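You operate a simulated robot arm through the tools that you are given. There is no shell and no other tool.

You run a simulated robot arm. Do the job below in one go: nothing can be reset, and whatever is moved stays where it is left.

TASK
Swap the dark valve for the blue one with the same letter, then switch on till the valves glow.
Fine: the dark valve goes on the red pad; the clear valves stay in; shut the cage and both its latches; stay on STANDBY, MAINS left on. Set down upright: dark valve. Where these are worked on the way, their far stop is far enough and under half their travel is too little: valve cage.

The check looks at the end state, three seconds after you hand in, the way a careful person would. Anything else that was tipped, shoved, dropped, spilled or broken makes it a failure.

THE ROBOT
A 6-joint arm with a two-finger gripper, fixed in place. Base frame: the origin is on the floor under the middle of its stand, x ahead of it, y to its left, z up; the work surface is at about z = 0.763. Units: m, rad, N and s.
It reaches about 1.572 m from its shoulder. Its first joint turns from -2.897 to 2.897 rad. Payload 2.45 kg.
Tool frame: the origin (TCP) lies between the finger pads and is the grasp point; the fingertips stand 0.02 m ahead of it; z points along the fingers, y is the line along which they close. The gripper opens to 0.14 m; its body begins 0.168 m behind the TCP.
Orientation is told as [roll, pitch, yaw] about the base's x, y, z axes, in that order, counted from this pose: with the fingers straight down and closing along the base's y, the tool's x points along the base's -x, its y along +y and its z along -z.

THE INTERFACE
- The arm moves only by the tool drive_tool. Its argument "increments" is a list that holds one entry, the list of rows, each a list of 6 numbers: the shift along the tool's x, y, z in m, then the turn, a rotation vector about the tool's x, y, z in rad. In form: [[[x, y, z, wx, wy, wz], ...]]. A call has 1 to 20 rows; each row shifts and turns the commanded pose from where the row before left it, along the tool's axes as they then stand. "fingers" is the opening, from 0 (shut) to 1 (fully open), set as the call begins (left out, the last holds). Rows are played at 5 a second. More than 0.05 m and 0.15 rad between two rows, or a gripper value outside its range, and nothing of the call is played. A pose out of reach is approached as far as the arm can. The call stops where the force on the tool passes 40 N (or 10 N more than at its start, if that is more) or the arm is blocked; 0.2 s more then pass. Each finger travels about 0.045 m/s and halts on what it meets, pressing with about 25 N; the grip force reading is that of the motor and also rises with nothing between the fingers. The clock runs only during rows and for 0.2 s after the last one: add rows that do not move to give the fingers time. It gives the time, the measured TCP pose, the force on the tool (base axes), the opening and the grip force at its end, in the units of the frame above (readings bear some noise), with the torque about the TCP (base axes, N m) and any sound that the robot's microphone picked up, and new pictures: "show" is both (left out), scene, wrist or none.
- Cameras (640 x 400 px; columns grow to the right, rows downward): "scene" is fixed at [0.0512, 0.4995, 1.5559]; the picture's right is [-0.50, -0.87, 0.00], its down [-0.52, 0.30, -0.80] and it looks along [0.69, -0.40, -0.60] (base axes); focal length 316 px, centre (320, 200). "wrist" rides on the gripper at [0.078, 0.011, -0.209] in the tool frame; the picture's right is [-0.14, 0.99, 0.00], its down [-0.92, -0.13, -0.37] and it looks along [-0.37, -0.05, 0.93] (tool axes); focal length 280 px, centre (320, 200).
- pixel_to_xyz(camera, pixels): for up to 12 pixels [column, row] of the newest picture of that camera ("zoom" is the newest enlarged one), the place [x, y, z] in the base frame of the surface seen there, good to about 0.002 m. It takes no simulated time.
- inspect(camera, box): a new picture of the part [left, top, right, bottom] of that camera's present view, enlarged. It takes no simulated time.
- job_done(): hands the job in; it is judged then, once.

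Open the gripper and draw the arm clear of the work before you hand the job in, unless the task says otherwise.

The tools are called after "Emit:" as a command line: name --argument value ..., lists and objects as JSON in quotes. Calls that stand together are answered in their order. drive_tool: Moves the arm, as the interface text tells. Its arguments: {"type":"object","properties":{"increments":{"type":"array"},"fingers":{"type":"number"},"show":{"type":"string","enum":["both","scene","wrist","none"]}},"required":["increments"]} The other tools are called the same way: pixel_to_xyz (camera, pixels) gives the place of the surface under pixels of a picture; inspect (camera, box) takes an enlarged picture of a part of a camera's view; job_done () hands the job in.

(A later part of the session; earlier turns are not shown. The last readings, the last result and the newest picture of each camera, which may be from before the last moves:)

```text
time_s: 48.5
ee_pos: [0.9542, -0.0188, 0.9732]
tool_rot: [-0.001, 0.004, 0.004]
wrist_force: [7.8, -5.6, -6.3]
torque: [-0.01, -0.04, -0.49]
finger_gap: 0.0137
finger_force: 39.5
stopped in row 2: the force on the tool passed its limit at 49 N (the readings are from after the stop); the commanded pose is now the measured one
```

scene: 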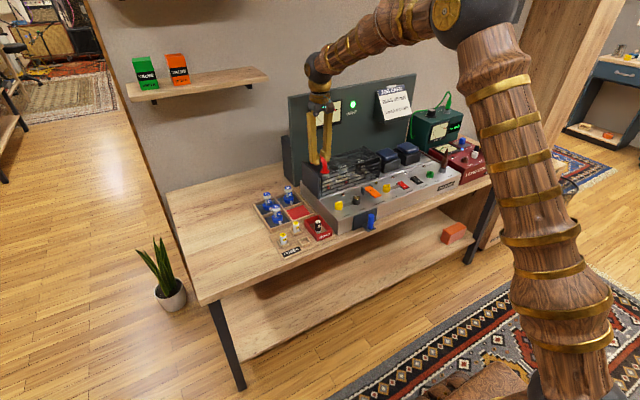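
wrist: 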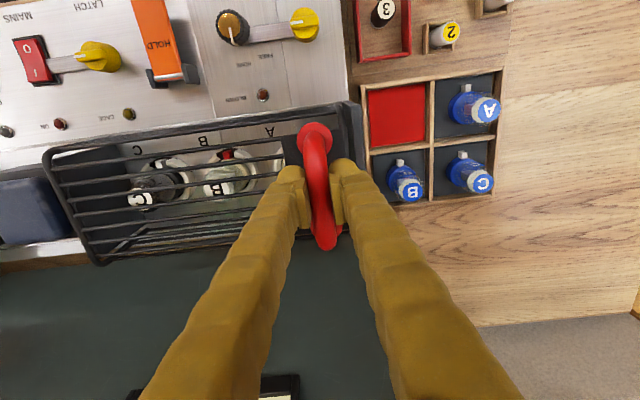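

The side force from closing caused that stop and is now relieved. I try the lift again.

Emit:
drive_tool --increments '[[[0, 0, -0.002, 0, 0, 0], [0, 0, -0.002, 0, 0, 0], [0, 0, -0.002, 0, 0, 0], [0, 0, 0, 0, 0, 0]]]' --show "none"

```text
time_s: 49.1
ee_pos: [0.953, -0.0202, 0.9732]
tool_rot: [0.0, 0.01, 0.005]
wrist_force: [7.3, -1.8, -7.7]
torque: [-0.01, -0.16, -0.51]
finger_gap: 0.0136
finger_force: 39.7
stopped in row 3: the force on the tool passed its limit at 43 N (the readings are from after the stop); the commanded pose is now the measured one
```

Straight up still resists, with an x reaction. I try the back-hinge arc again: +x mostly with tilt about y.

Emit:
drive_tool --increments '[[[-0.002, 0, 0, 0, 0.015, 0], [-0.002, 0, -0.001, 0, 0.015, 0], [-0.002, 0, -0.001, 0, 0.015, 0], [0, 0, 0, 0, 0, 0]]]' --show "none"

```text
time_s: 49.9
ee_pos: [0.9575, -0.0189, 0.972]
tool_rot: [0.001, 0.056, 0.005]
wrist_force: [-1.1, -1.7, 0.2]
torque: [-0.02, -0.09, -0.32]
finger_gap: 0.0138
finger_force: 40.1
stopped in row 4: the force on the tool passed its limit at 40 N (the readings are from after the stop); the commanded pose is now the measured one
```

Fingers likely slid along the bar in x. I check the cage picture for any change.

Emit:
inspect --camera "scene" --box '[290, 130, 400, 210]'

Emit:
inspect --camera "scene" --box '[295, 150, 345, 205]'

```text
5.00 times, centred on (345, 170) of scene
```

zoom: 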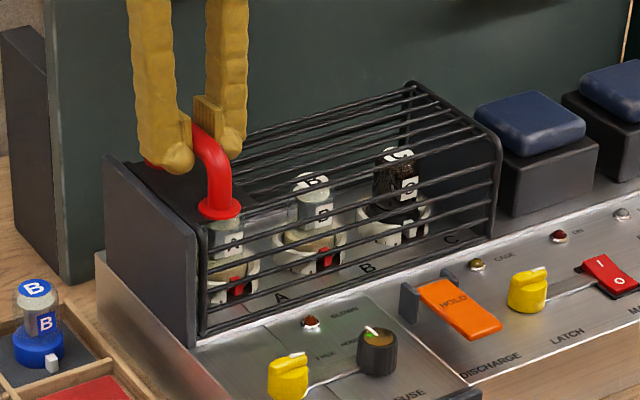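

```text
7.27 times, centred on (320, 178) of scene
```

zoom: 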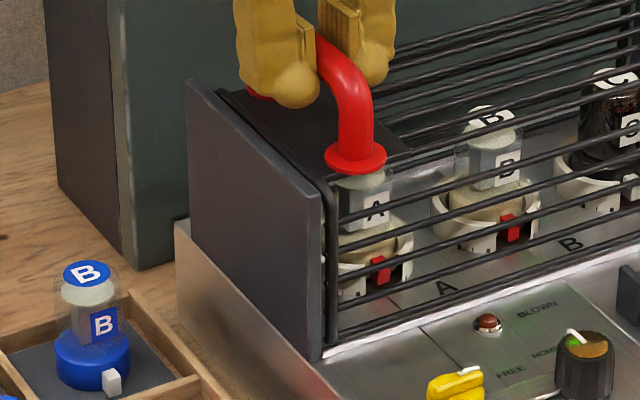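

No change in the cage. With the latches now fully open I test +y (slide to the left) again, after squaring the tilt.

Emit:
drive_tool --increments '[[[0, 0.002, 0, 0, 0, 0], [0, 0.002, 0, 0, 0, 0], [0, 0.002, 0, 0, 0, 0], [0, 0, 0, 0, 0, 0]]]' --show "none"

```text
time_s: 50.6
ee_pos: [0.956, -0.0186, 0.9731]
tool_rot: [-0.002, 0.055, 0.003]
wrist_force: [0.5, -5.3, -1.2]
torque: [0.0, -0.1, -0.24]
finger_gap: 0.0136
finger_force: 40.0
stopped in row 3: the force on the tool passed its limit at 45 N (the readings are from after the stop); the commanded pose is now the measured one
```

Blocked. I test up combined with -y (hinge at the right end) again.

Emit:
drive_tool --increments '[[[0, -0.001, -0.0018, 0, 0, 0], [0, -0.001, -0.0018, 0, 0, 0], [0, -0.001, -0.0018, 0, 0, 0], [0, 0, 0, 0, 0, 0]]]' --show "none"

```text
time_s: 51.3
ee_pos: [0.9589, -0.0204, 0.972]
tool_rot: [-0.004, 0.059, 0.004]
wrist_force: [6.4, -1.2, -7.1]
torque: [-0.01, -0.5, -0.25]
finger_gap: 0.0136
finger_force: 39.7
stopped in row 3: the force on the tool passed its limit at 44 N (the readings are from after the stop); the commanded pose is now the measured one
```

Blocked again. I test pulling toward me (-x) along the bar.

Emit:
drive_tool --increments '[[[0.002, 0, 0, 0, -0.02, 0], [0.002, 0, 0, 0, -0.02, 0], [0.002, 0, 0, 0, -0.015, 0], [0, 0, 0, 0, 0, 0]]]' --show "none"

```text
time_s: 51.9
ee_pos: [0.9548, -0.0197, 0.9729]
tool_rot: [-0.003, 0.024, 0.004]
wrist_force: [6.7, -1.8, -5.1]
torque: [-0.05, -0.12, -0.25]
finger_gap: 0.014
finger_force: 39.7
stopped in row 2: the force on the tool passed its limit at 41 N (the readings are from after the stop); the commanded pose is now the measured one
```

Everything is blocked, so something still holds the cage. I release the handle and take the camera round to the left side to look at the slab end and the back.

Emit:
drive_tool --increments '[[[0, 0, 0, 0, 0, 0], [0, 0, 0, 0, 0, 0], [0, 0, 0, 0, 0, 0], [0, 0, -0.04, 0, -0.012, 0], [0, 0, -0.04, 0, -0.012, 0], [0, 0, -0.04, 0, 0, 0], [0.02, 0.045, 0, 0, 0, 0], [0.02, 0.045, 0, 0, 0, 0], [0.02, 0.045, 0, 0, 0, 0], [0.02, 0.045, 0, 0, 0, 0], [0.02, 0.045, 0, 0, 0, 0], [0, 0, 0, 0.14, 0, 0], [0, 0, 0, 0.14, 0, 0], [0, 0, 0, 0.14, 0, 0], [0, 0, 0, 0.14, 0, 0], [0, 0, 0, 0.14, 0, 0], [0, 0, 0, 0, 0, 0]]]' --fingers 1.0

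Emit:
inspect --camera "wrist" --box '[180, 100, 460, 300]'

```text
time_s: 55.5
ee_pos: [0.8559, 0.2047, 1.0918]
tool_rot: [-0.703, -0.002, 0.005]
wrist_force: [0.2, 0.7, -1.3]
torque: [-0.02, 0.02, -0.04]
finger_gap: 0.1399
finger_force: 0.1
```

scene: 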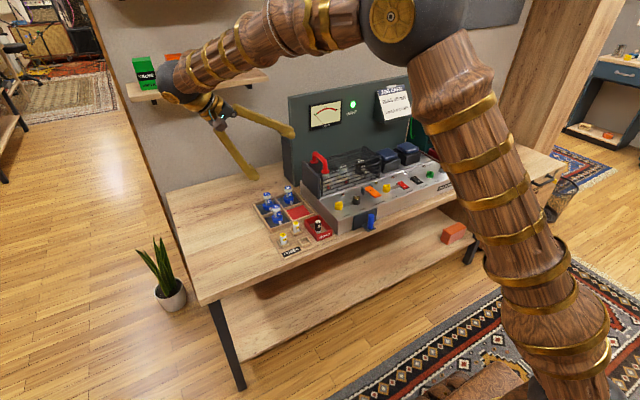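
wrist: 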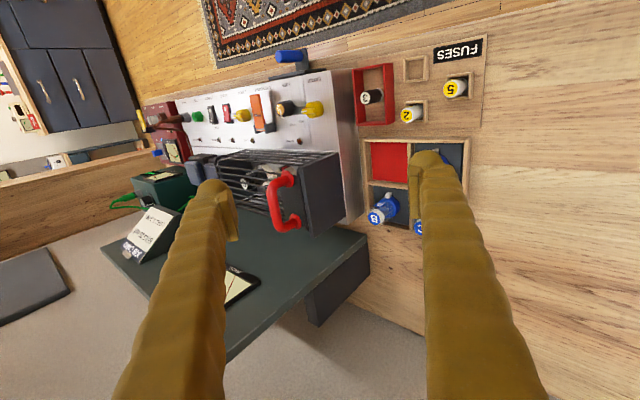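

```text
2.00 times, centred on (320, 200) of wrist
```

zoom: 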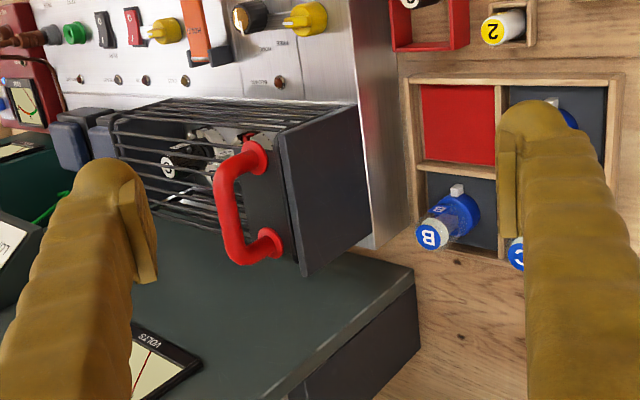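

From the left the slab end and handle are visible. I enlarge the cage end.

Emit:
inspect --camera "wrist" --box '[225, 135, 365, 245]'

Emit:
inspect --camera "wrist" --box '[270, 140, 350, 240]'

```text
3.64 times, centred on (295, 190) of wrist
```

zoom: 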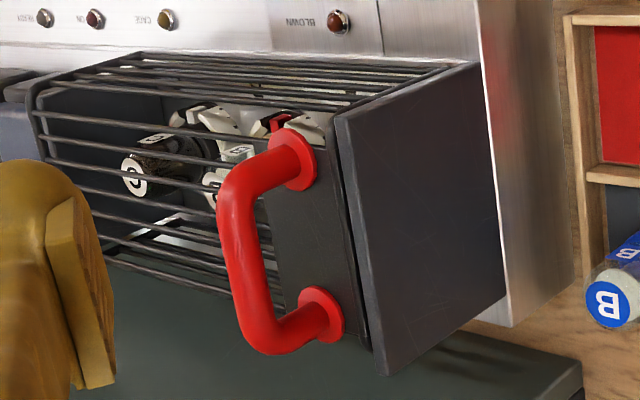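

```text
4.00 times, centred on (310, 190) of wrist
```

zoom: 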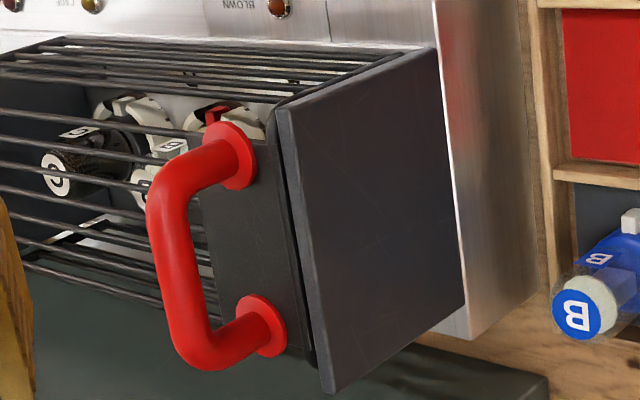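

The slab is separate from the cage's wire frame. I look closely at the right end and the rear of the cage from here.

Emit:
inspect --camera "wrist" --box '[215, 140, 275, 185]'

Emit:
inspect --camera "wrist" --box '[235, 175, 315, 240]'

Emit:
inspect --camera "scene" --box '[345, 145, 395, 180]'

Emit:
inspect --camera "scene" --box '[300, 140, 345, 180]'

```text
8.89 times, centred on (245, 162) of wrist
```

zoom: 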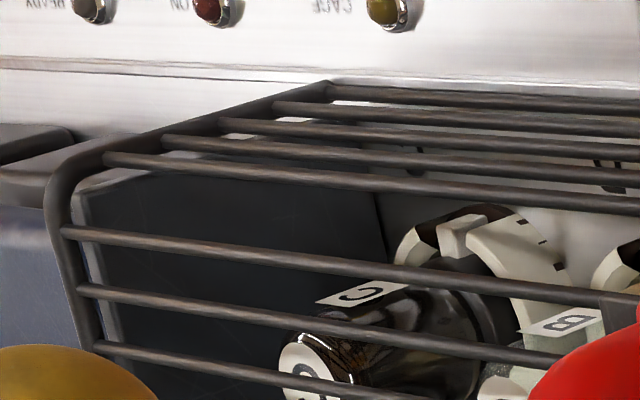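

```text
6.15 times, centred on (275, 208) of wrist
```

zoom: 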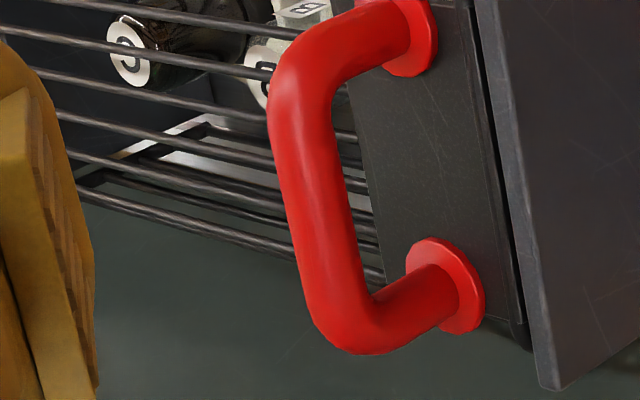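

```text
11.43 times, centred on (370, 162) of scene
```

zoom: 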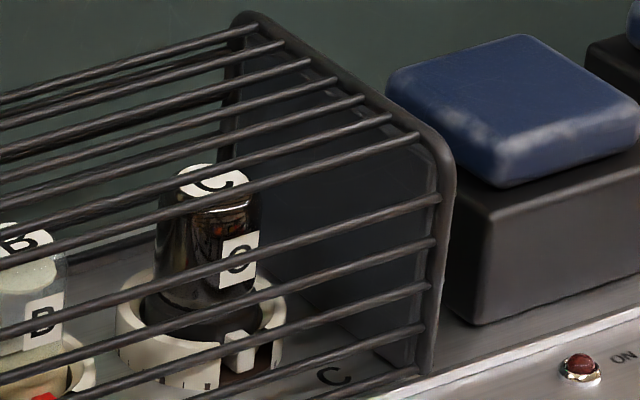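

```text
10.00 times, centred on (322, 160) of scene
```

zoom: 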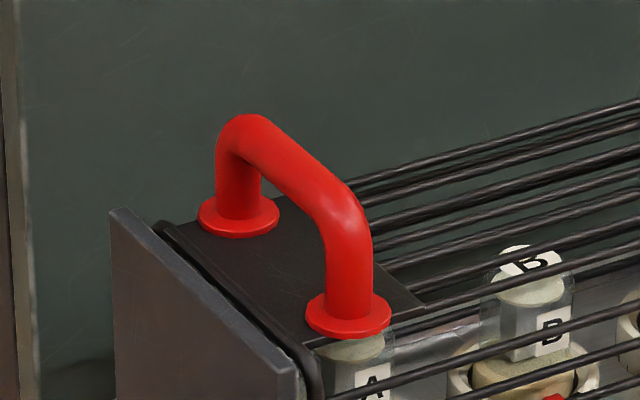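

Now it makes sense: the left slab and the right plate are fixed cheeks, and the wire shell fits outside the right cheek and is tall and deep enough to slide right (-y) over the transformers. I square the hand and return above the handle.

Emit:
drive_tool --increments '[[[0, 0, 0, -0.14, 0, 0], [0, 0, 0, -0.14, 0, 0], [0, 0, 0, -0.14, 0, 0], [0, 0, 0, -0.14, 0, 0], [0, 0, 0, -0.14, 0, 0], [-0.0165, -0.0375, 0, 0, 0, 0], [-0.0165, -0.0375, 0, 0, 0, 0], [-0.0165, -0.0375, 0, 0, 0, 0], [-0.0165, -0.0375, 0, 0, 0, 0], [-0.0165, -0.0375, 0, 0, 0, 0], [-0.0165, -0.037, 0, 0, 0, 0], [0, 0, 0.03, 0, 0, 0], [0, 0, 0, 0, 0, 0]]]' --fingers 0.35

Emit:
inspect --camera "wrist" --box '[220, 110, 420, 260]'

Emit:
pixel_to_xyz --camera "scene" --pixels '[[388, 152], [384, 158], [390, 163], [378, 155], [408, 145], [404, 152], [373, 163], [383, 165]]'

```text
time_s: 58.3
ee_pos: [0.9546, -0.0196, 1.0638]
tool_rot: [-0.003, -0.002, 0.003]
wrist_force: [-0.3, 0.9, 0.0]
torque: [0.0, 0.02, 0.03]
finger_gap: 0.0489
finger_force: 0.1
```

scene: 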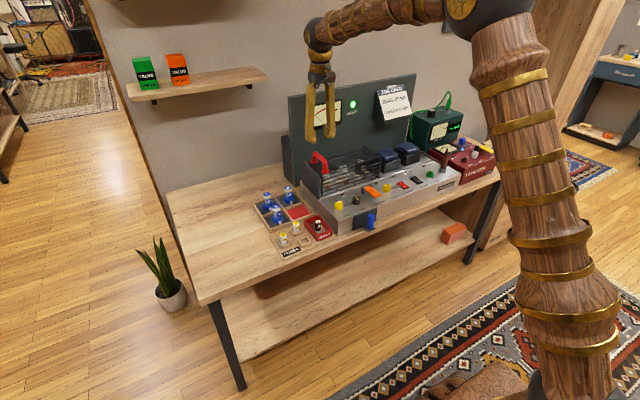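
wrist: 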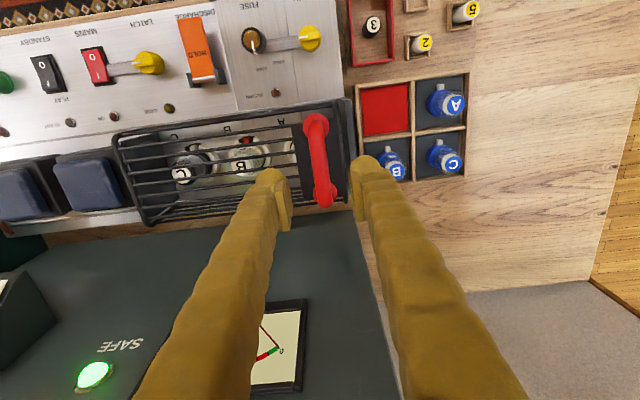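

```text
2.67 times, centred on (320, 185) of wrist
```

zoom: 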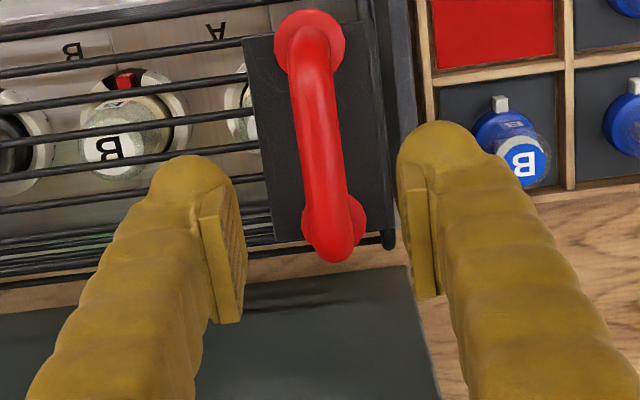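

```text
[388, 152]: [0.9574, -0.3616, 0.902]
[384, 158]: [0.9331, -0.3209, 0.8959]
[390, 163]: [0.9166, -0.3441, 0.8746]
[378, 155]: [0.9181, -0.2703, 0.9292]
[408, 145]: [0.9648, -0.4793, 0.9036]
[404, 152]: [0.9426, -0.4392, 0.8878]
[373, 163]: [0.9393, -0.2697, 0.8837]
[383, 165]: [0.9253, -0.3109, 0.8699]
```

Transformer tops are at z ≈ 0.903 and x 0.917–1.005, so the shell does fit over them. I lower onto the handle and grip it.

Emit:
drive_tool --increments '[[[0, 0, 0.03, 0, 0, 0], [0, 0, 0.03, 0, 0, 0], [0, 0, 0.03, 0, 0, 0], [0, 0, 0, 0, 0, 0]]]' --show "none"

Emit:
drive_tool --increments '[[[0, 0, 0, 0, 0, 0], [0, 0, 0, 0, 0, 0], [0, 0, 0, 0, 0, 0], [0, 0, 0, 0, 0, 0]]]' --fingers 0.0 --show "none"

Emit:
drive_tool --increments '[[[0, -0.003, 0, 0, 0, 0], [0, -0.003, 0, 0, 0, 0], [0, -0.003, 0, 0, 0, 0], [0, 0, 0, 0, 0, 0]]]' --show "none"

```text
time_s: 59.3
ee_pos: [0.9532, -0.0228, 0.9742]
tool_rot: [-0.003, 0.0, 0.003]
wrist_force: [-0.1, 0.2, 0.1]
torque: [0.04, 0.01, 0.01]
finger_gap: 0.049
finger_force: 0.1
```

```text
time_s: 60.3
ee_pos: [0.9529, -0.0208, 0.9749]
tool_rot: [-0.003, -0.001, 0.005]
wrist_force: [-1.1, 0.8, -0.3]
torque: [0.0, 0.0, -0.94]
finger_gap: 0.015
finger_force: 40.9
```

```text
time_s: 61.3
ee_pos: [0.9553, -0.0305, 0.9741]
tool_rot: [-0.003, 0.001, 0.004]
wrist_force: [-22.8, -1.8, 8.6]
torque: [0.0, 0.16, -0.63]
finger_gap: 0.0139
finger_force: 40.5
```

It slides: y went to -0.0305 with hardly any y force. I continue sliding right in 2 cm steps.

Emit:
drive_tool --increments '[[[0, -0.015, 0, 0, 0, 0], [0, -0.015, 0, 0, 0, 0], [0, -0.015, 0, 0, 0, 0], [0, -0.015, 0, 0, 0, 0], [0, 0, 0, 0, 0, 0]]]' --show "scene"

Emit:
inspect --camera "scene" --box '[290, 125, 430, 210]'

```text
time_s: 62.5
ee_pos: [0.9558, -0.0888, 0.9732]
tool_rot: [-0.002, -0.002, 0.003]
wrist_force: [-16.7, -1.5, 7.7]
torque: [-0.04, -0.04, -0.53]
finger_gap: 0.0138
finger_force: 40.2
```

scene: 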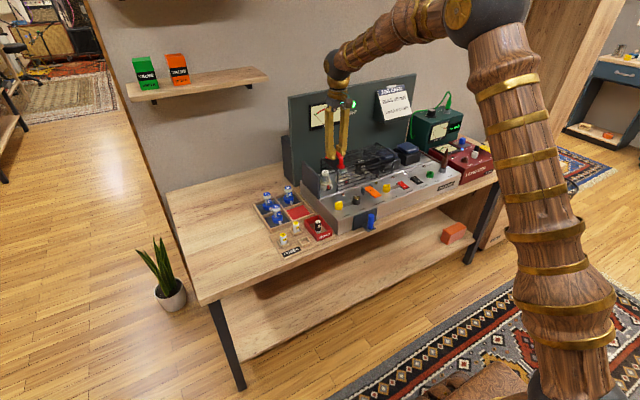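

```text
4.57 times, centred on (360, 168) of scene
```

zoom: 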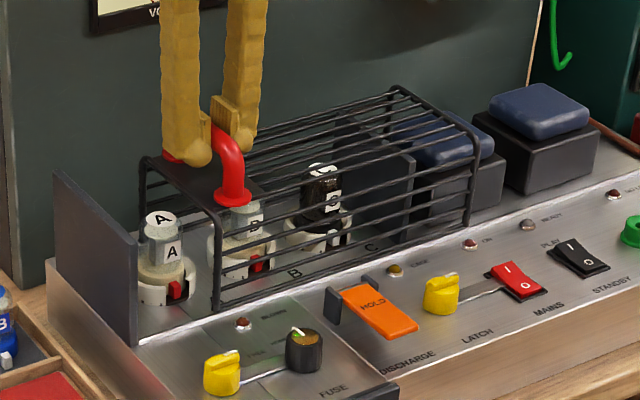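

The cage is sliding over the transformers as expected, exposing valve A. I continue to the right.

Emit:
drive_tool --increments '[[[0, -0.018, 0, 0, 0, 0], [0, -0.018, 0, 0, 0, 0], [0, -0.018, 0, 0, 0, 0], [0, -0.018, 0, 0, 0, 0], [0, -0.018, 0, 0, 0, 0], [0, -0.018, 0, 0, 0, 0], [0, 0, 0, 0, 0, 0]]]' --show "both"

Emit:
inspect --camera "scene" --box '[300, 105, 440, 205]'

```text
time_s: 63.9
ee_pos: [0.9549, -0.1928, 0.9725]
tool_rot: [-0.002, 0.003, 0.003]
wrist_force: [4.9, 0.9, -3.4]
torque: [0.01, -0.26, -0.53]
finger_gap: 0.0137
finger_force: 40.0
stopped in row 7: the force on the tool passed its limit at 42 N (the readings are from after the stop); the commanded pose is now the measured one
```

scene: 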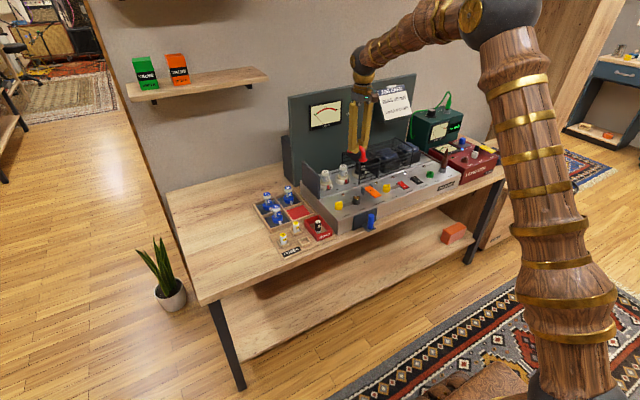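
wrist: 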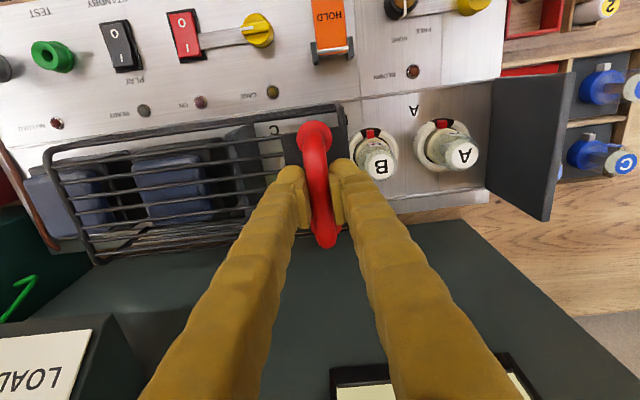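

```text
4.00 times, centred on (370, 155) of scene
```

zoom: 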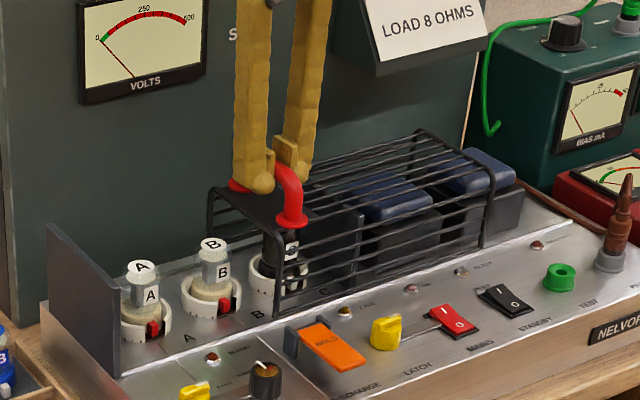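

Valves A and B are exposed; C is still partly under the handle plate. The force has reset, so I continue.

Emit:
drive_tool --increments '[[[0, -0.012, 0, 0, 0, 0], [0, -0.012, 0, 0, 0, 0], [0, -0.012, 0, 0, 0, 0], [0, 0, 0, 0, 0, 0]]]' --show "none"

```text
time_s: 64.9
ee_pos: [0.9555, -0.2307, 0.9735]
tool_rot: [-0.003, 0.001, 0.004]
wrist_force: [-4.8, -0.6, -3.8]
torque: [-0.01, 0.17, -0.46]
finger_gap: 0.0137
finger_force: 40.0
```

Moving freely, now y = -0.2307. I continue toward the far stop.

Emit:
drive_tool --increments '[[[0, -0.012, 0, 0, 0, 0], [0, -0.012, 0, 0, 0, 0], [0, -0.012, 0, 0, 0, 0], [0, -0.012, 0, 0, 0, 0], [0, -0.01, 0, 0, 0, 0], [0, 0, 0, 0, 0, 0]]]' --show "both"

Emit:
inspect --camera "scene" --box '[310, 95, 460, 205]'

```text
time_s: 66.3
ee_pos: [0.9546, -0.2875, 0.9731]
tool_rot: [-0.003, 0.001, 0.003]
wrist_force: [34.8, -0.9, 1.7]
torque: [0.01, -0.2, -0.41]
finger_gap: 0.0135
finger_force: 39.9
```

scene: 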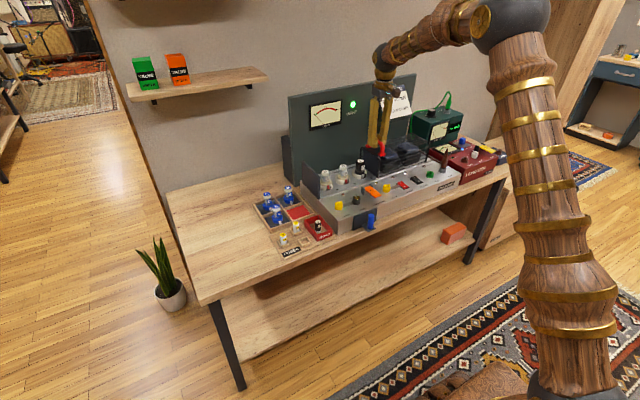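
wrist: 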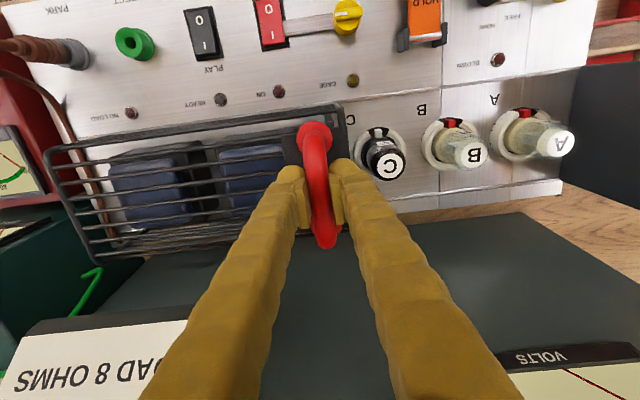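

```text
3.64 times, centred on (385, 150) of scene
```

zoom: 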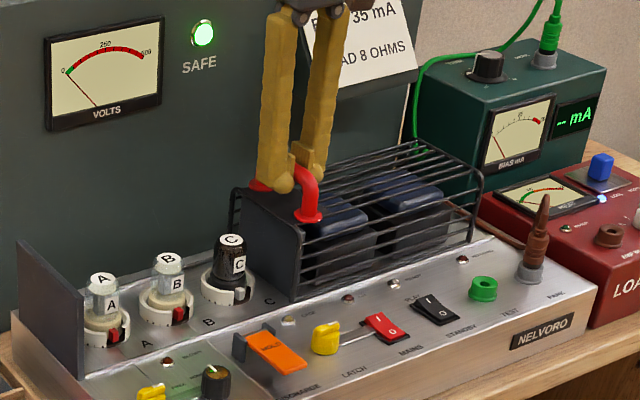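

Valve C is exposed now. Before going further right I check how far the job-card holder sticks out from the back panel.

Emit:
pixel_to_xyz --camera "scene" --pixels '[[402, 115], [395, 100], [408, 90], [410, 105], [398, 90], [375, 115], [385, 70], [372, 155], [386, 165]]'

Emit:
inspect --camera "scene" --box '[350, 40, 430, 130]'

```text
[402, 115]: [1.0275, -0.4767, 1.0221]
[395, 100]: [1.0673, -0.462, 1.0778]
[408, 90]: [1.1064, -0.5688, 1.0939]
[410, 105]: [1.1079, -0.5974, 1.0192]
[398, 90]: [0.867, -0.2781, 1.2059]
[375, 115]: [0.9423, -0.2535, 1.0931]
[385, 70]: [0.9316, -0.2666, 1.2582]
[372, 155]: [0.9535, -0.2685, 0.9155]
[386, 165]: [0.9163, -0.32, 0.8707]
```

```text
4.44 times, centred on (390, 85) of scene
```

zoom: 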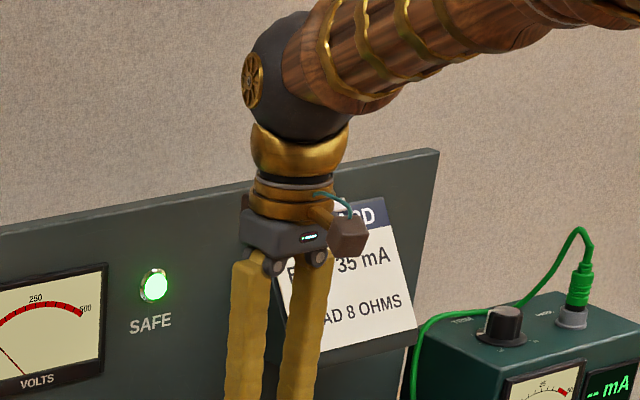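

The card holder is at y < -0.41, clear of the hand. I ease the x strain by 1 mm and push on gently to find the far stop.

Emit:
drive_tool --increments '[[[-0.001, 0, 0, 0, 0, 0], [0, -0.008, 0, 0, 0, 0], [0, -0.008, 0, 0, 0, 0], [0, -0.008, 0, 0, 0, 0], [0, 0, 0, 0, 0, 0]]]' --show "both"

Emit:
inspect --camera "scene" --box '[310, 95, 460, 205]'

```text
time_s: 67.3
ee_pos: [0.954, -0.3077, 0.9726]
tool_rot: [0.002, 0.009, 0.005]
wrist_force: [-4.2, 6.2, 4.2]
torque: [0.03, 0.18, -0.48]
finger_gap: 0.0139
finger_force: 40.1
stopped in row 5: the force on the tool passed its limit at 47 N (the readings are from after the stop); the commanded pose is now the measured one
```

scene: 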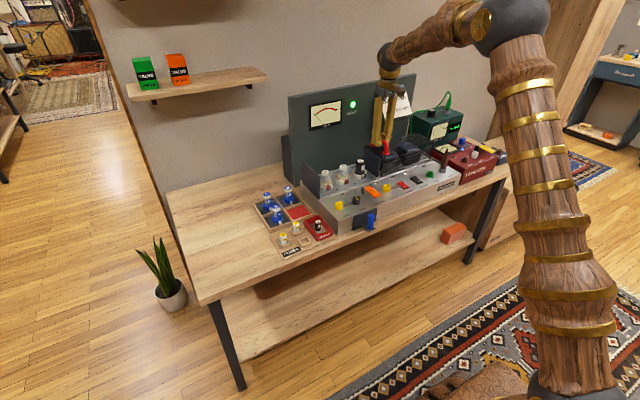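
wrist: 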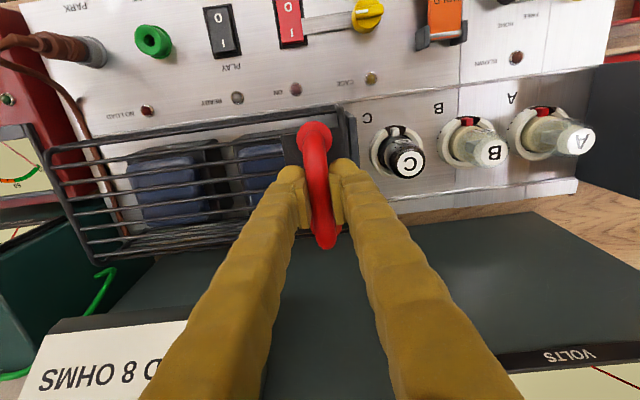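

```text
3.64 times, centred on (385, 150) of scene
```

zoom: 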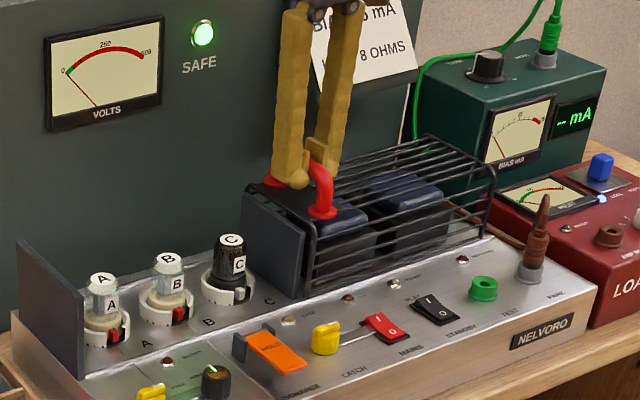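

The cage is at its far stop and valve C stands free. I release the handle, rise, and get a close look at valve C from above.

Emit:
drive_tool --increments '[[[0, 0, 0, 0, 0, 0], [0, 0, 0, 0, 0, 0], [0, 0, -0.03, 0, 0, 0], [0, 0, -0.04, 0, 0, 0], [0.03, 0.02, -0.03, 0, 0, 0], [0.03, 0.02, 0, 0, 0, 0], [0.03, 0.02, 0, 0, 0, 0], [0.03, 0.02, 0, 0, 0, 0], [0, 0, 0, 0, 0, 0]]]' --fingers 0.4

Emit:
inspect --camera "wrist" --box '[230, 180, 430, 320]'

Emit:
inspect --camera "scene" --box '[335, 145, 395, 195]'

```text
time_s: 69.3
ee_pos: [0.8346, -0.2302, 1.0747]
tool_rot: [0.003, 0.01, 0.003]
wrist_force: [-0.5, 0.2, 0.1]
torque: [0.01, 0.01, -0.01]
finger_gap: 0.0559
finger_force: 0.1
```

scene: 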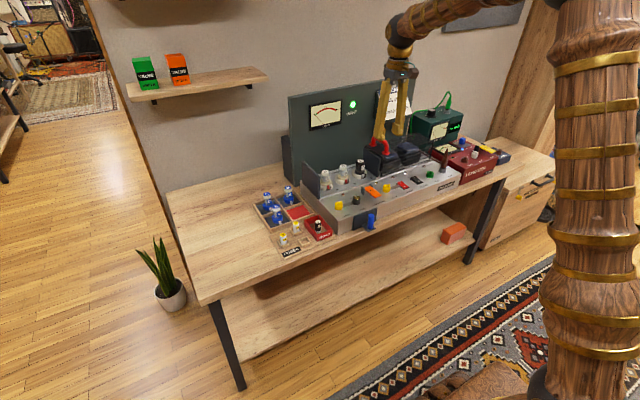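
wrist: 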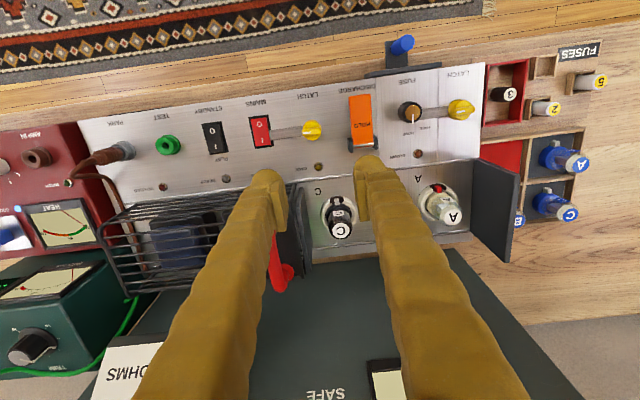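

```text
2.86 times, centred on (330, 250) of wrist
```

zoom: 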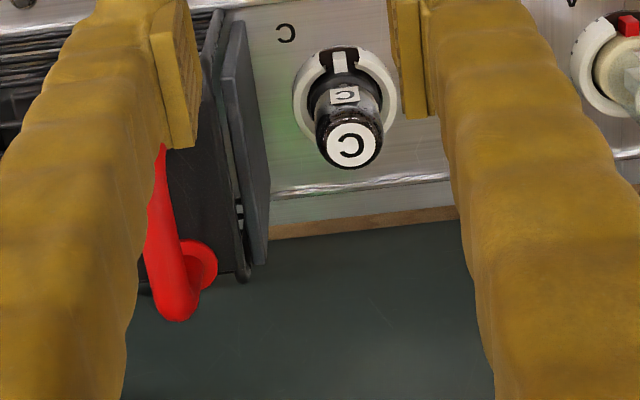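

```text
8.00 times, centred on (365, 170) of scene
```

zoom: 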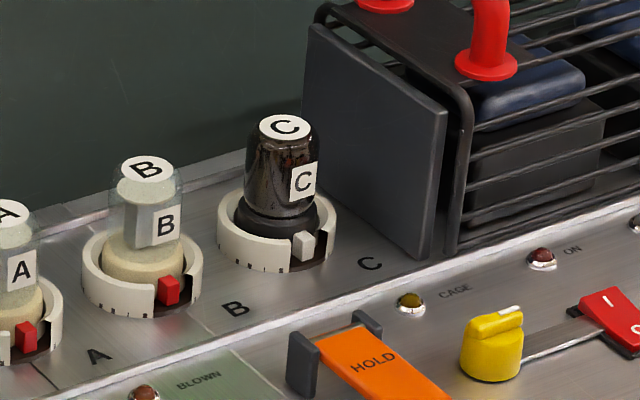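

I zoom in on socket C and the tab, and measure the valve's size.

Emit:
inspect --camera "wrist" --box '[315, 185, 375, 250]'

Emit:
pixel_to_xyz --camera "zoom" --pixels '[[245, 310], [190, 290], [300, 290], [245, 340], [245, 275], [230, 200], [235, 130], [160, 170], [330, 170], [240, 60], [210, 75], [265, 75]]'

Emit:
inspect --camera "scene" --box '[355, 155, 385, 182]'

Emit:
pixel_to_xyz --camera "zoom" --pixels '[[255, 90], [250, 180], [205, 180], [310, 180], [255, 260], [160, 290], [350, 300], [200, 230], [340, 240], [300, 330], [220, 350], [330, 280]]'

```text
6.15 times, centred on (345, 218) of wrist
```

zoom: 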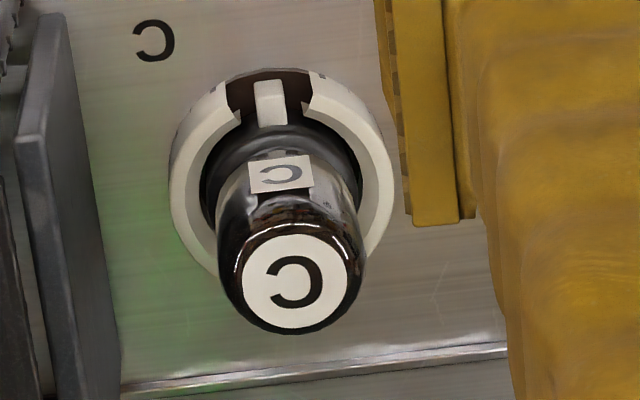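

```text
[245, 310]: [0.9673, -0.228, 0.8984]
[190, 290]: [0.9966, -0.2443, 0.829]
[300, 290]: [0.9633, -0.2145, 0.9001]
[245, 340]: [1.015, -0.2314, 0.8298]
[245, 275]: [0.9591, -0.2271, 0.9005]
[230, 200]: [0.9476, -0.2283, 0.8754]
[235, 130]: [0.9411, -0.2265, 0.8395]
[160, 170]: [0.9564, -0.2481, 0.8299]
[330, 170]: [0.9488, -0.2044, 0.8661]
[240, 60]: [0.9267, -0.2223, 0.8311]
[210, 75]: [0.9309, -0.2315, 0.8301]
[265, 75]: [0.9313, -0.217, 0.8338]
```

```text
14.81 times, centred on (370, 168) of scene
```

zoom: 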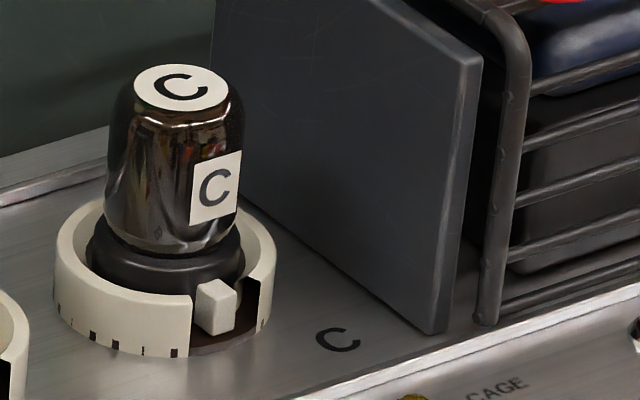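

```text
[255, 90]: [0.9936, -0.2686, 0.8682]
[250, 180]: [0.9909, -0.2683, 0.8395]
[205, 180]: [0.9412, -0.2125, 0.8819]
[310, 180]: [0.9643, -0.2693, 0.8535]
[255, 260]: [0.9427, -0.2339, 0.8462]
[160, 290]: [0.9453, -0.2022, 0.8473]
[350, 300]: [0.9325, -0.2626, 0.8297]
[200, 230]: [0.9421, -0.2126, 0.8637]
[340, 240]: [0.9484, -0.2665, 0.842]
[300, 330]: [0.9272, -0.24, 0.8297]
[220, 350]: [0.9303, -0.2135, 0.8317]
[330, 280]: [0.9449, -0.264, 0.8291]
```

Valve C's axis is about (0.960, -0.215), top z 0.900; the socket rim is at 0.847, with its gap and the valve's tab facing me. I'll grip the bulb front-and-back, so I turn the hand to yaw -90° and go above the valve.

Emit:
drive_tool --increments '[[[0, 0, 0, 0, -0.009, 0.0], [0, 0, 0, 0, 0, 0.1431], [0, 0, 0, 0, 0, 0.1431], [0, 0, 0, 0, 0, 0.1431], [0, 0, 0, 0, 0, 0.1431], [0, 0, 0, 0, 0, 0.1431], [0, 0, 0, 0, 0, 0.1431], [0, 0, 0, 0, 0, 0.1431], [0, 0, 0, 0, 0, 0.1431], [0, 0, 0, 0, 0, 0.1431], [0, 0, 0, 0, 0, 0.1431], [0, 0, 0, 0, 0, 0.1431], [0.004, 0.04, 0, 0, 0, 0], [0.005, 0.043, 0, 0, 0, 0], [0.004, 0.043, 0.02, 0, 0, 0], [0, 0, 0.03, 0, 0, 0], [0, 0, 0, 0, 0, 0]]]' --fingers 0.42

Emit:
inspect --camera "wrist" --box '[220, 110, 420, 250]'

Emit:
inspect --camera "scene" --box '[320, 110, 420, 190]'

```text
time_s: 72.9
ee_pos: [0.9623, -0.2153, 1.0243]
tool_rot: [0.0, 0.003, -1.569]
wrist_force: [-0.4, -0.4, 0.1]
torque: [0.01, -0.02, -0.01]
finger_gap: 0.0589
finger_force: 0.0
```

scene: 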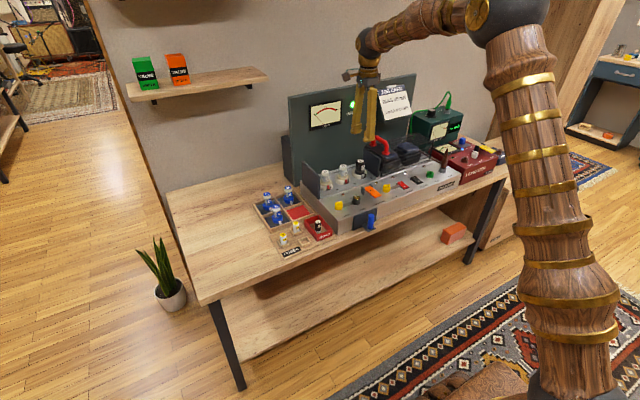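
wrist: 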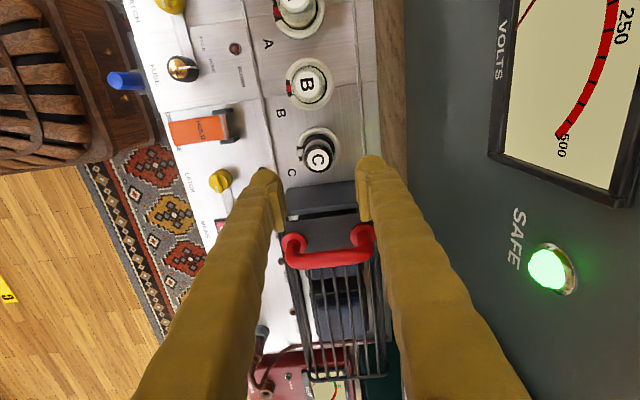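

```text
2.86 times, centred on (320, 180) of wrist
```

zoom: 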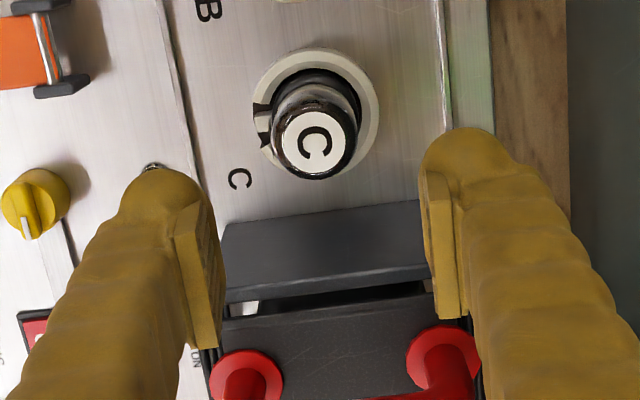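

```text
5.00 times, centred on (370, 150) of scene
```

zoom: 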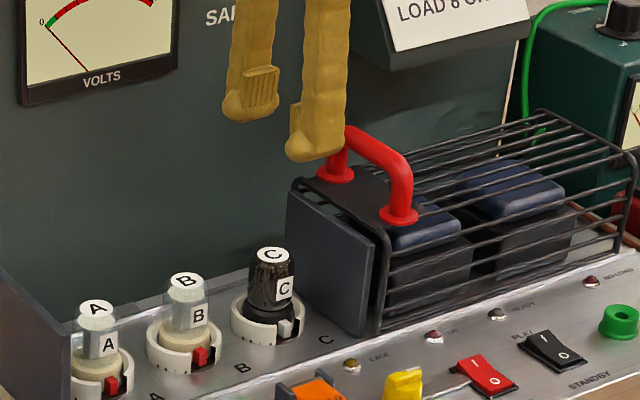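

I measure the cap circle to centre the grasp exactly.

Emit:
inspect --camera "wrist" --box '[290, 130, 350, 180]'

Emit:
pixel_to_xyz --camera "zoom" --pixels '[[295, 305], [215, 305], [375, 305], [295, 225], [295, 375], [235, 250], [350, 250], [235, 355], [350, 355], [200, 230], [130, 230], [300, 60]]'

```text
8.00 times, centred on (320, 155) of wrist
```

zoom: 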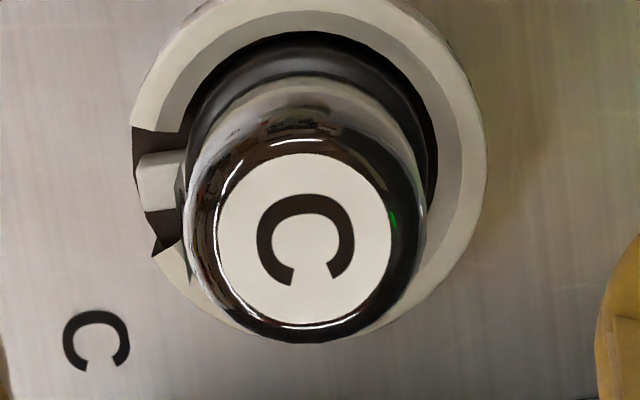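

```text
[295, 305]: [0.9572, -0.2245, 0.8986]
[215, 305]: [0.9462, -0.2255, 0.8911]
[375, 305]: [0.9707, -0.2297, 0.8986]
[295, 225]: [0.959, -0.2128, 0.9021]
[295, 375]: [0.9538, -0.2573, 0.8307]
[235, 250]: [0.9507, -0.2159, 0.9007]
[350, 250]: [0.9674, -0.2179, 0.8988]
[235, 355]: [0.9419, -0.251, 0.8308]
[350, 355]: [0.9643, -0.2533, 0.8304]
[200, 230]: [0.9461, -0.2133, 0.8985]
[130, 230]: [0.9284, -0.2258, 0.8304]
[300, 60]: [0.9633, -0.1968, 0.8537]
```

Cap centre is (0.9603, -0.2150), matching the hand position. I descend to z ≈ 0.876 around the bulb.

Emit:
drive_tool --increments '[[[0, 0, 0.03, 0, 0, 0], [0, 0, 0.03, 0, 0, 0], [0, 0, 0.03, 0, 0, 0], [0, 0, 0.03, 0, 0, 0], [0, 0, 0.028, 0, 0, 0], [0, 0, 0, 0, 0, 0]]]' --show "both"

Emit:
inspect --camera "wrist" --box '[240, 130, 400, 250]'

Emit:
inspect --camera "scene" --box '[335, 130, 405, 190]'

```text
time_s: 74.3
ee_pos: [0.9621, -0.2142, 0.8738]
tool_rot: [0.0, 0.001, -1.569]
wrist_force: [-0.3, 0.1, -1.0]
torque: [-0.03, 0.02, -0.01]
finger_gap: 0.0588
finger_force: 0.0
```

scene: 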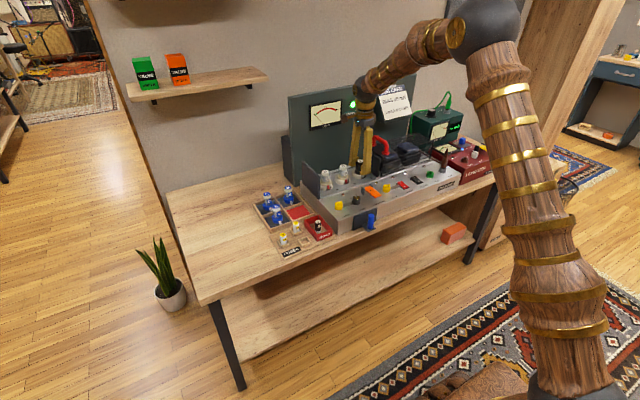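
wrist: 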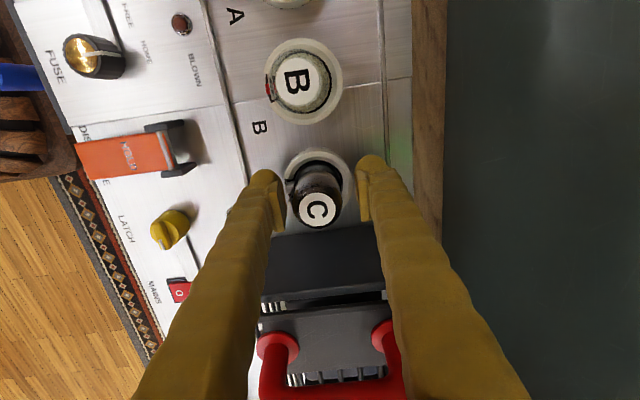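

```text
3.33 times, centred on (320, 190) of wrist
```

zoom: 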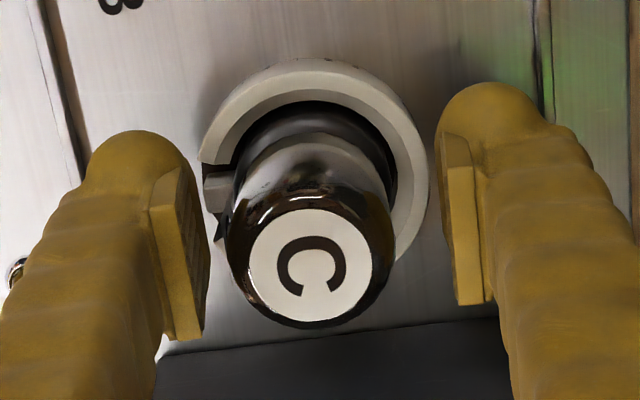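

```text
6.67 times, centred on (370, 160) of scene
```

zoom: 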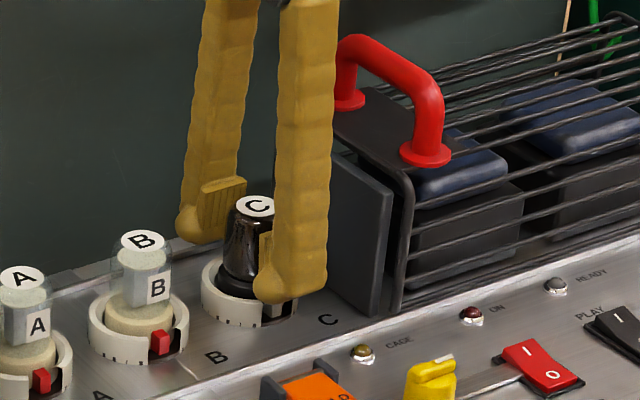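

The bulb lies about 2.5 mm toward the front of the pad midpoint (zoom 310 against 325). I shift -2.5 mm in x and close.

Emit:
drive_tool --increments '[[[0, -0.0025, 0, 0, 0, 0], [0, 0, 0, 0, 0, 0]]]' --show "none"

Emit:
drive_tool --increments '[[[0, 0, 0, 0, 0, 0], [0, 0, 0, 0, 0, 0], [0, 0, 0, 0, 0, 0], [0, 0, 0, 0, 0, 0]]]' --fingers 0.12 --show "wrist"

Emit:
inspect --camera "wrist" --box '[240, 130, 400, 250]'

```text
time_s: 74.9
ee_pos: [0.9614, -0.2147, 0.8754]
tool_rot: [-0.001, 0.003, -1.569]
wrist_force: [-0.3, 0.5, -0.7]
torque: [0.02, -0.01, 0.0]
finger_gap: 0.0587
finger_force: 0.1
```

```text
time_s: 75.9
ee_pos: [0.9612, -0.2148, 0.8751]
tool_rot: [0.0, 0.003, -1.568]
wrist_force: [-0.4, 0.2, 0.0]
torque: [0.0, 0.0, 0.01]
finger_gap: 0.0347
finger_force: 25.1
```

wrist: 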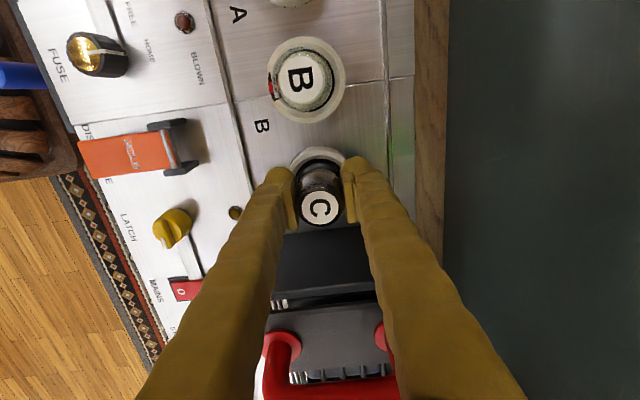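

```text
3.33 times, centred on (320, 190) of wrist
```

zoom: 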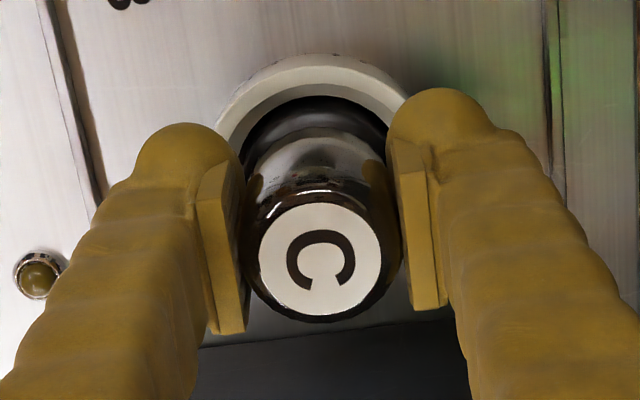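

A clean grip: gap 0.0347, no side force. I pull straight up gently.

Emit:
drive_tool --increments '[[[0, 0, -0.003, 0, 0, 0], [0, 0, -0.003, 0, 0, 0], [0, 0, -0.004, 0, 0, 0], [0, 0, 0, 0, 0, 0]]]' --show "scene"

Emit:
inspect --camera "scene" --box '[335, 130, 405, 190]'

```text
time_s: 76.9
ee_pos: [0.9603, -0.2142, 0.8842]
tool_rot: [-0.001, 0.001, -1.57]
wrist_force: [-0.6, 0.0, -1.0]
torque: [-0.02, -0.01, 0.0]
finger_gap: 0.0349
finger_force: 25.4
```

scene: 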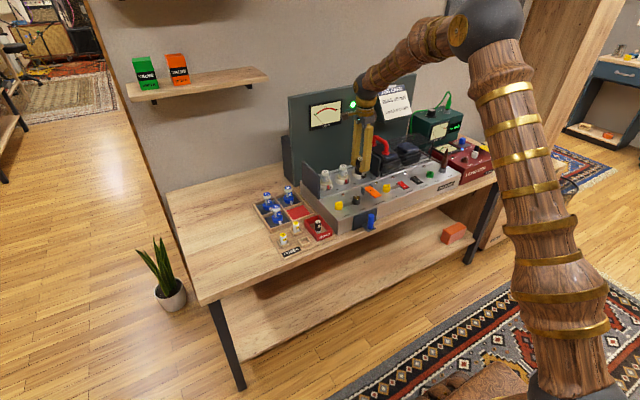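

```text
6.67 times, centred on (370, 160) of scene
```

zoom: 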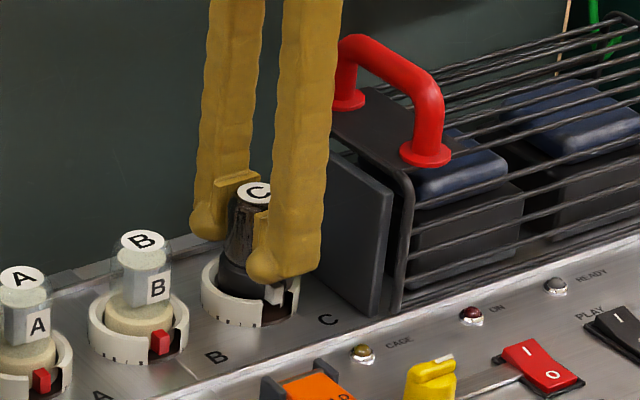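

The valve is coming up with the fingers with no resistance. I lift it well clear.

Emit:
drive_tool --increments '[[[0, 0, -0.01, 0, 0, 0], [0, 0, -0.02, 0, 0, 0], [0, 0, -0.03, 0, 0, 0], [0, 0, -0.03, 0, 0, 0], [0, 0, -0.03, 0, 0, 0], [0, 0, 0, 0, 0, 0]]]' --show "both"

Emit:
inspect --camera "scene" --box '[335, 110, 405, 190]'

Emit:
inspect --camera "wrist" --box '[240, 100, 400, 250]'

```text
time_s: 78.3
ee_pos: [0.9594, -0.2184, 1.0055]
tool_rot: [-0.001, 0.002, -1.569]
wrist_force: [0.0, 0.3, -1.1]
torque: [0.03, -0.02, -0.03]
finger_gap: 0.0349
finger_force: 25.1
```

scene: 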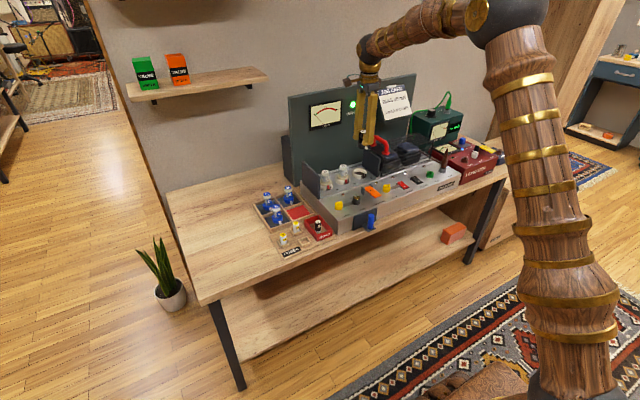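
wrist: 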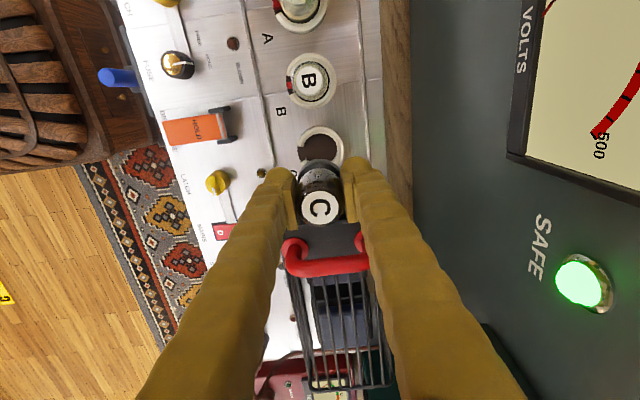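

```text
5.00 times, centred on (370, 150) of scene
```

zoom: 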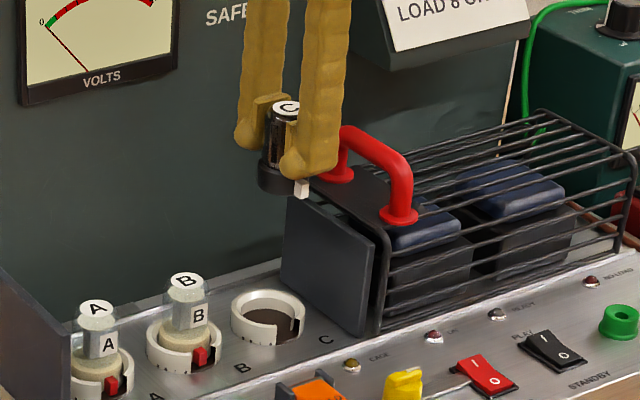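

```text
2.67 times, centred on (320, 175) of wrist
```

zoom: 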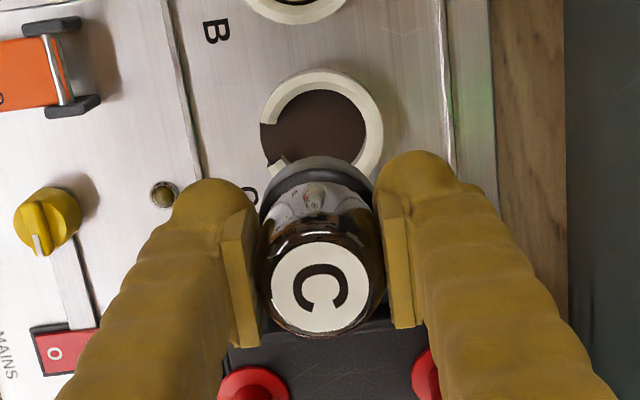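

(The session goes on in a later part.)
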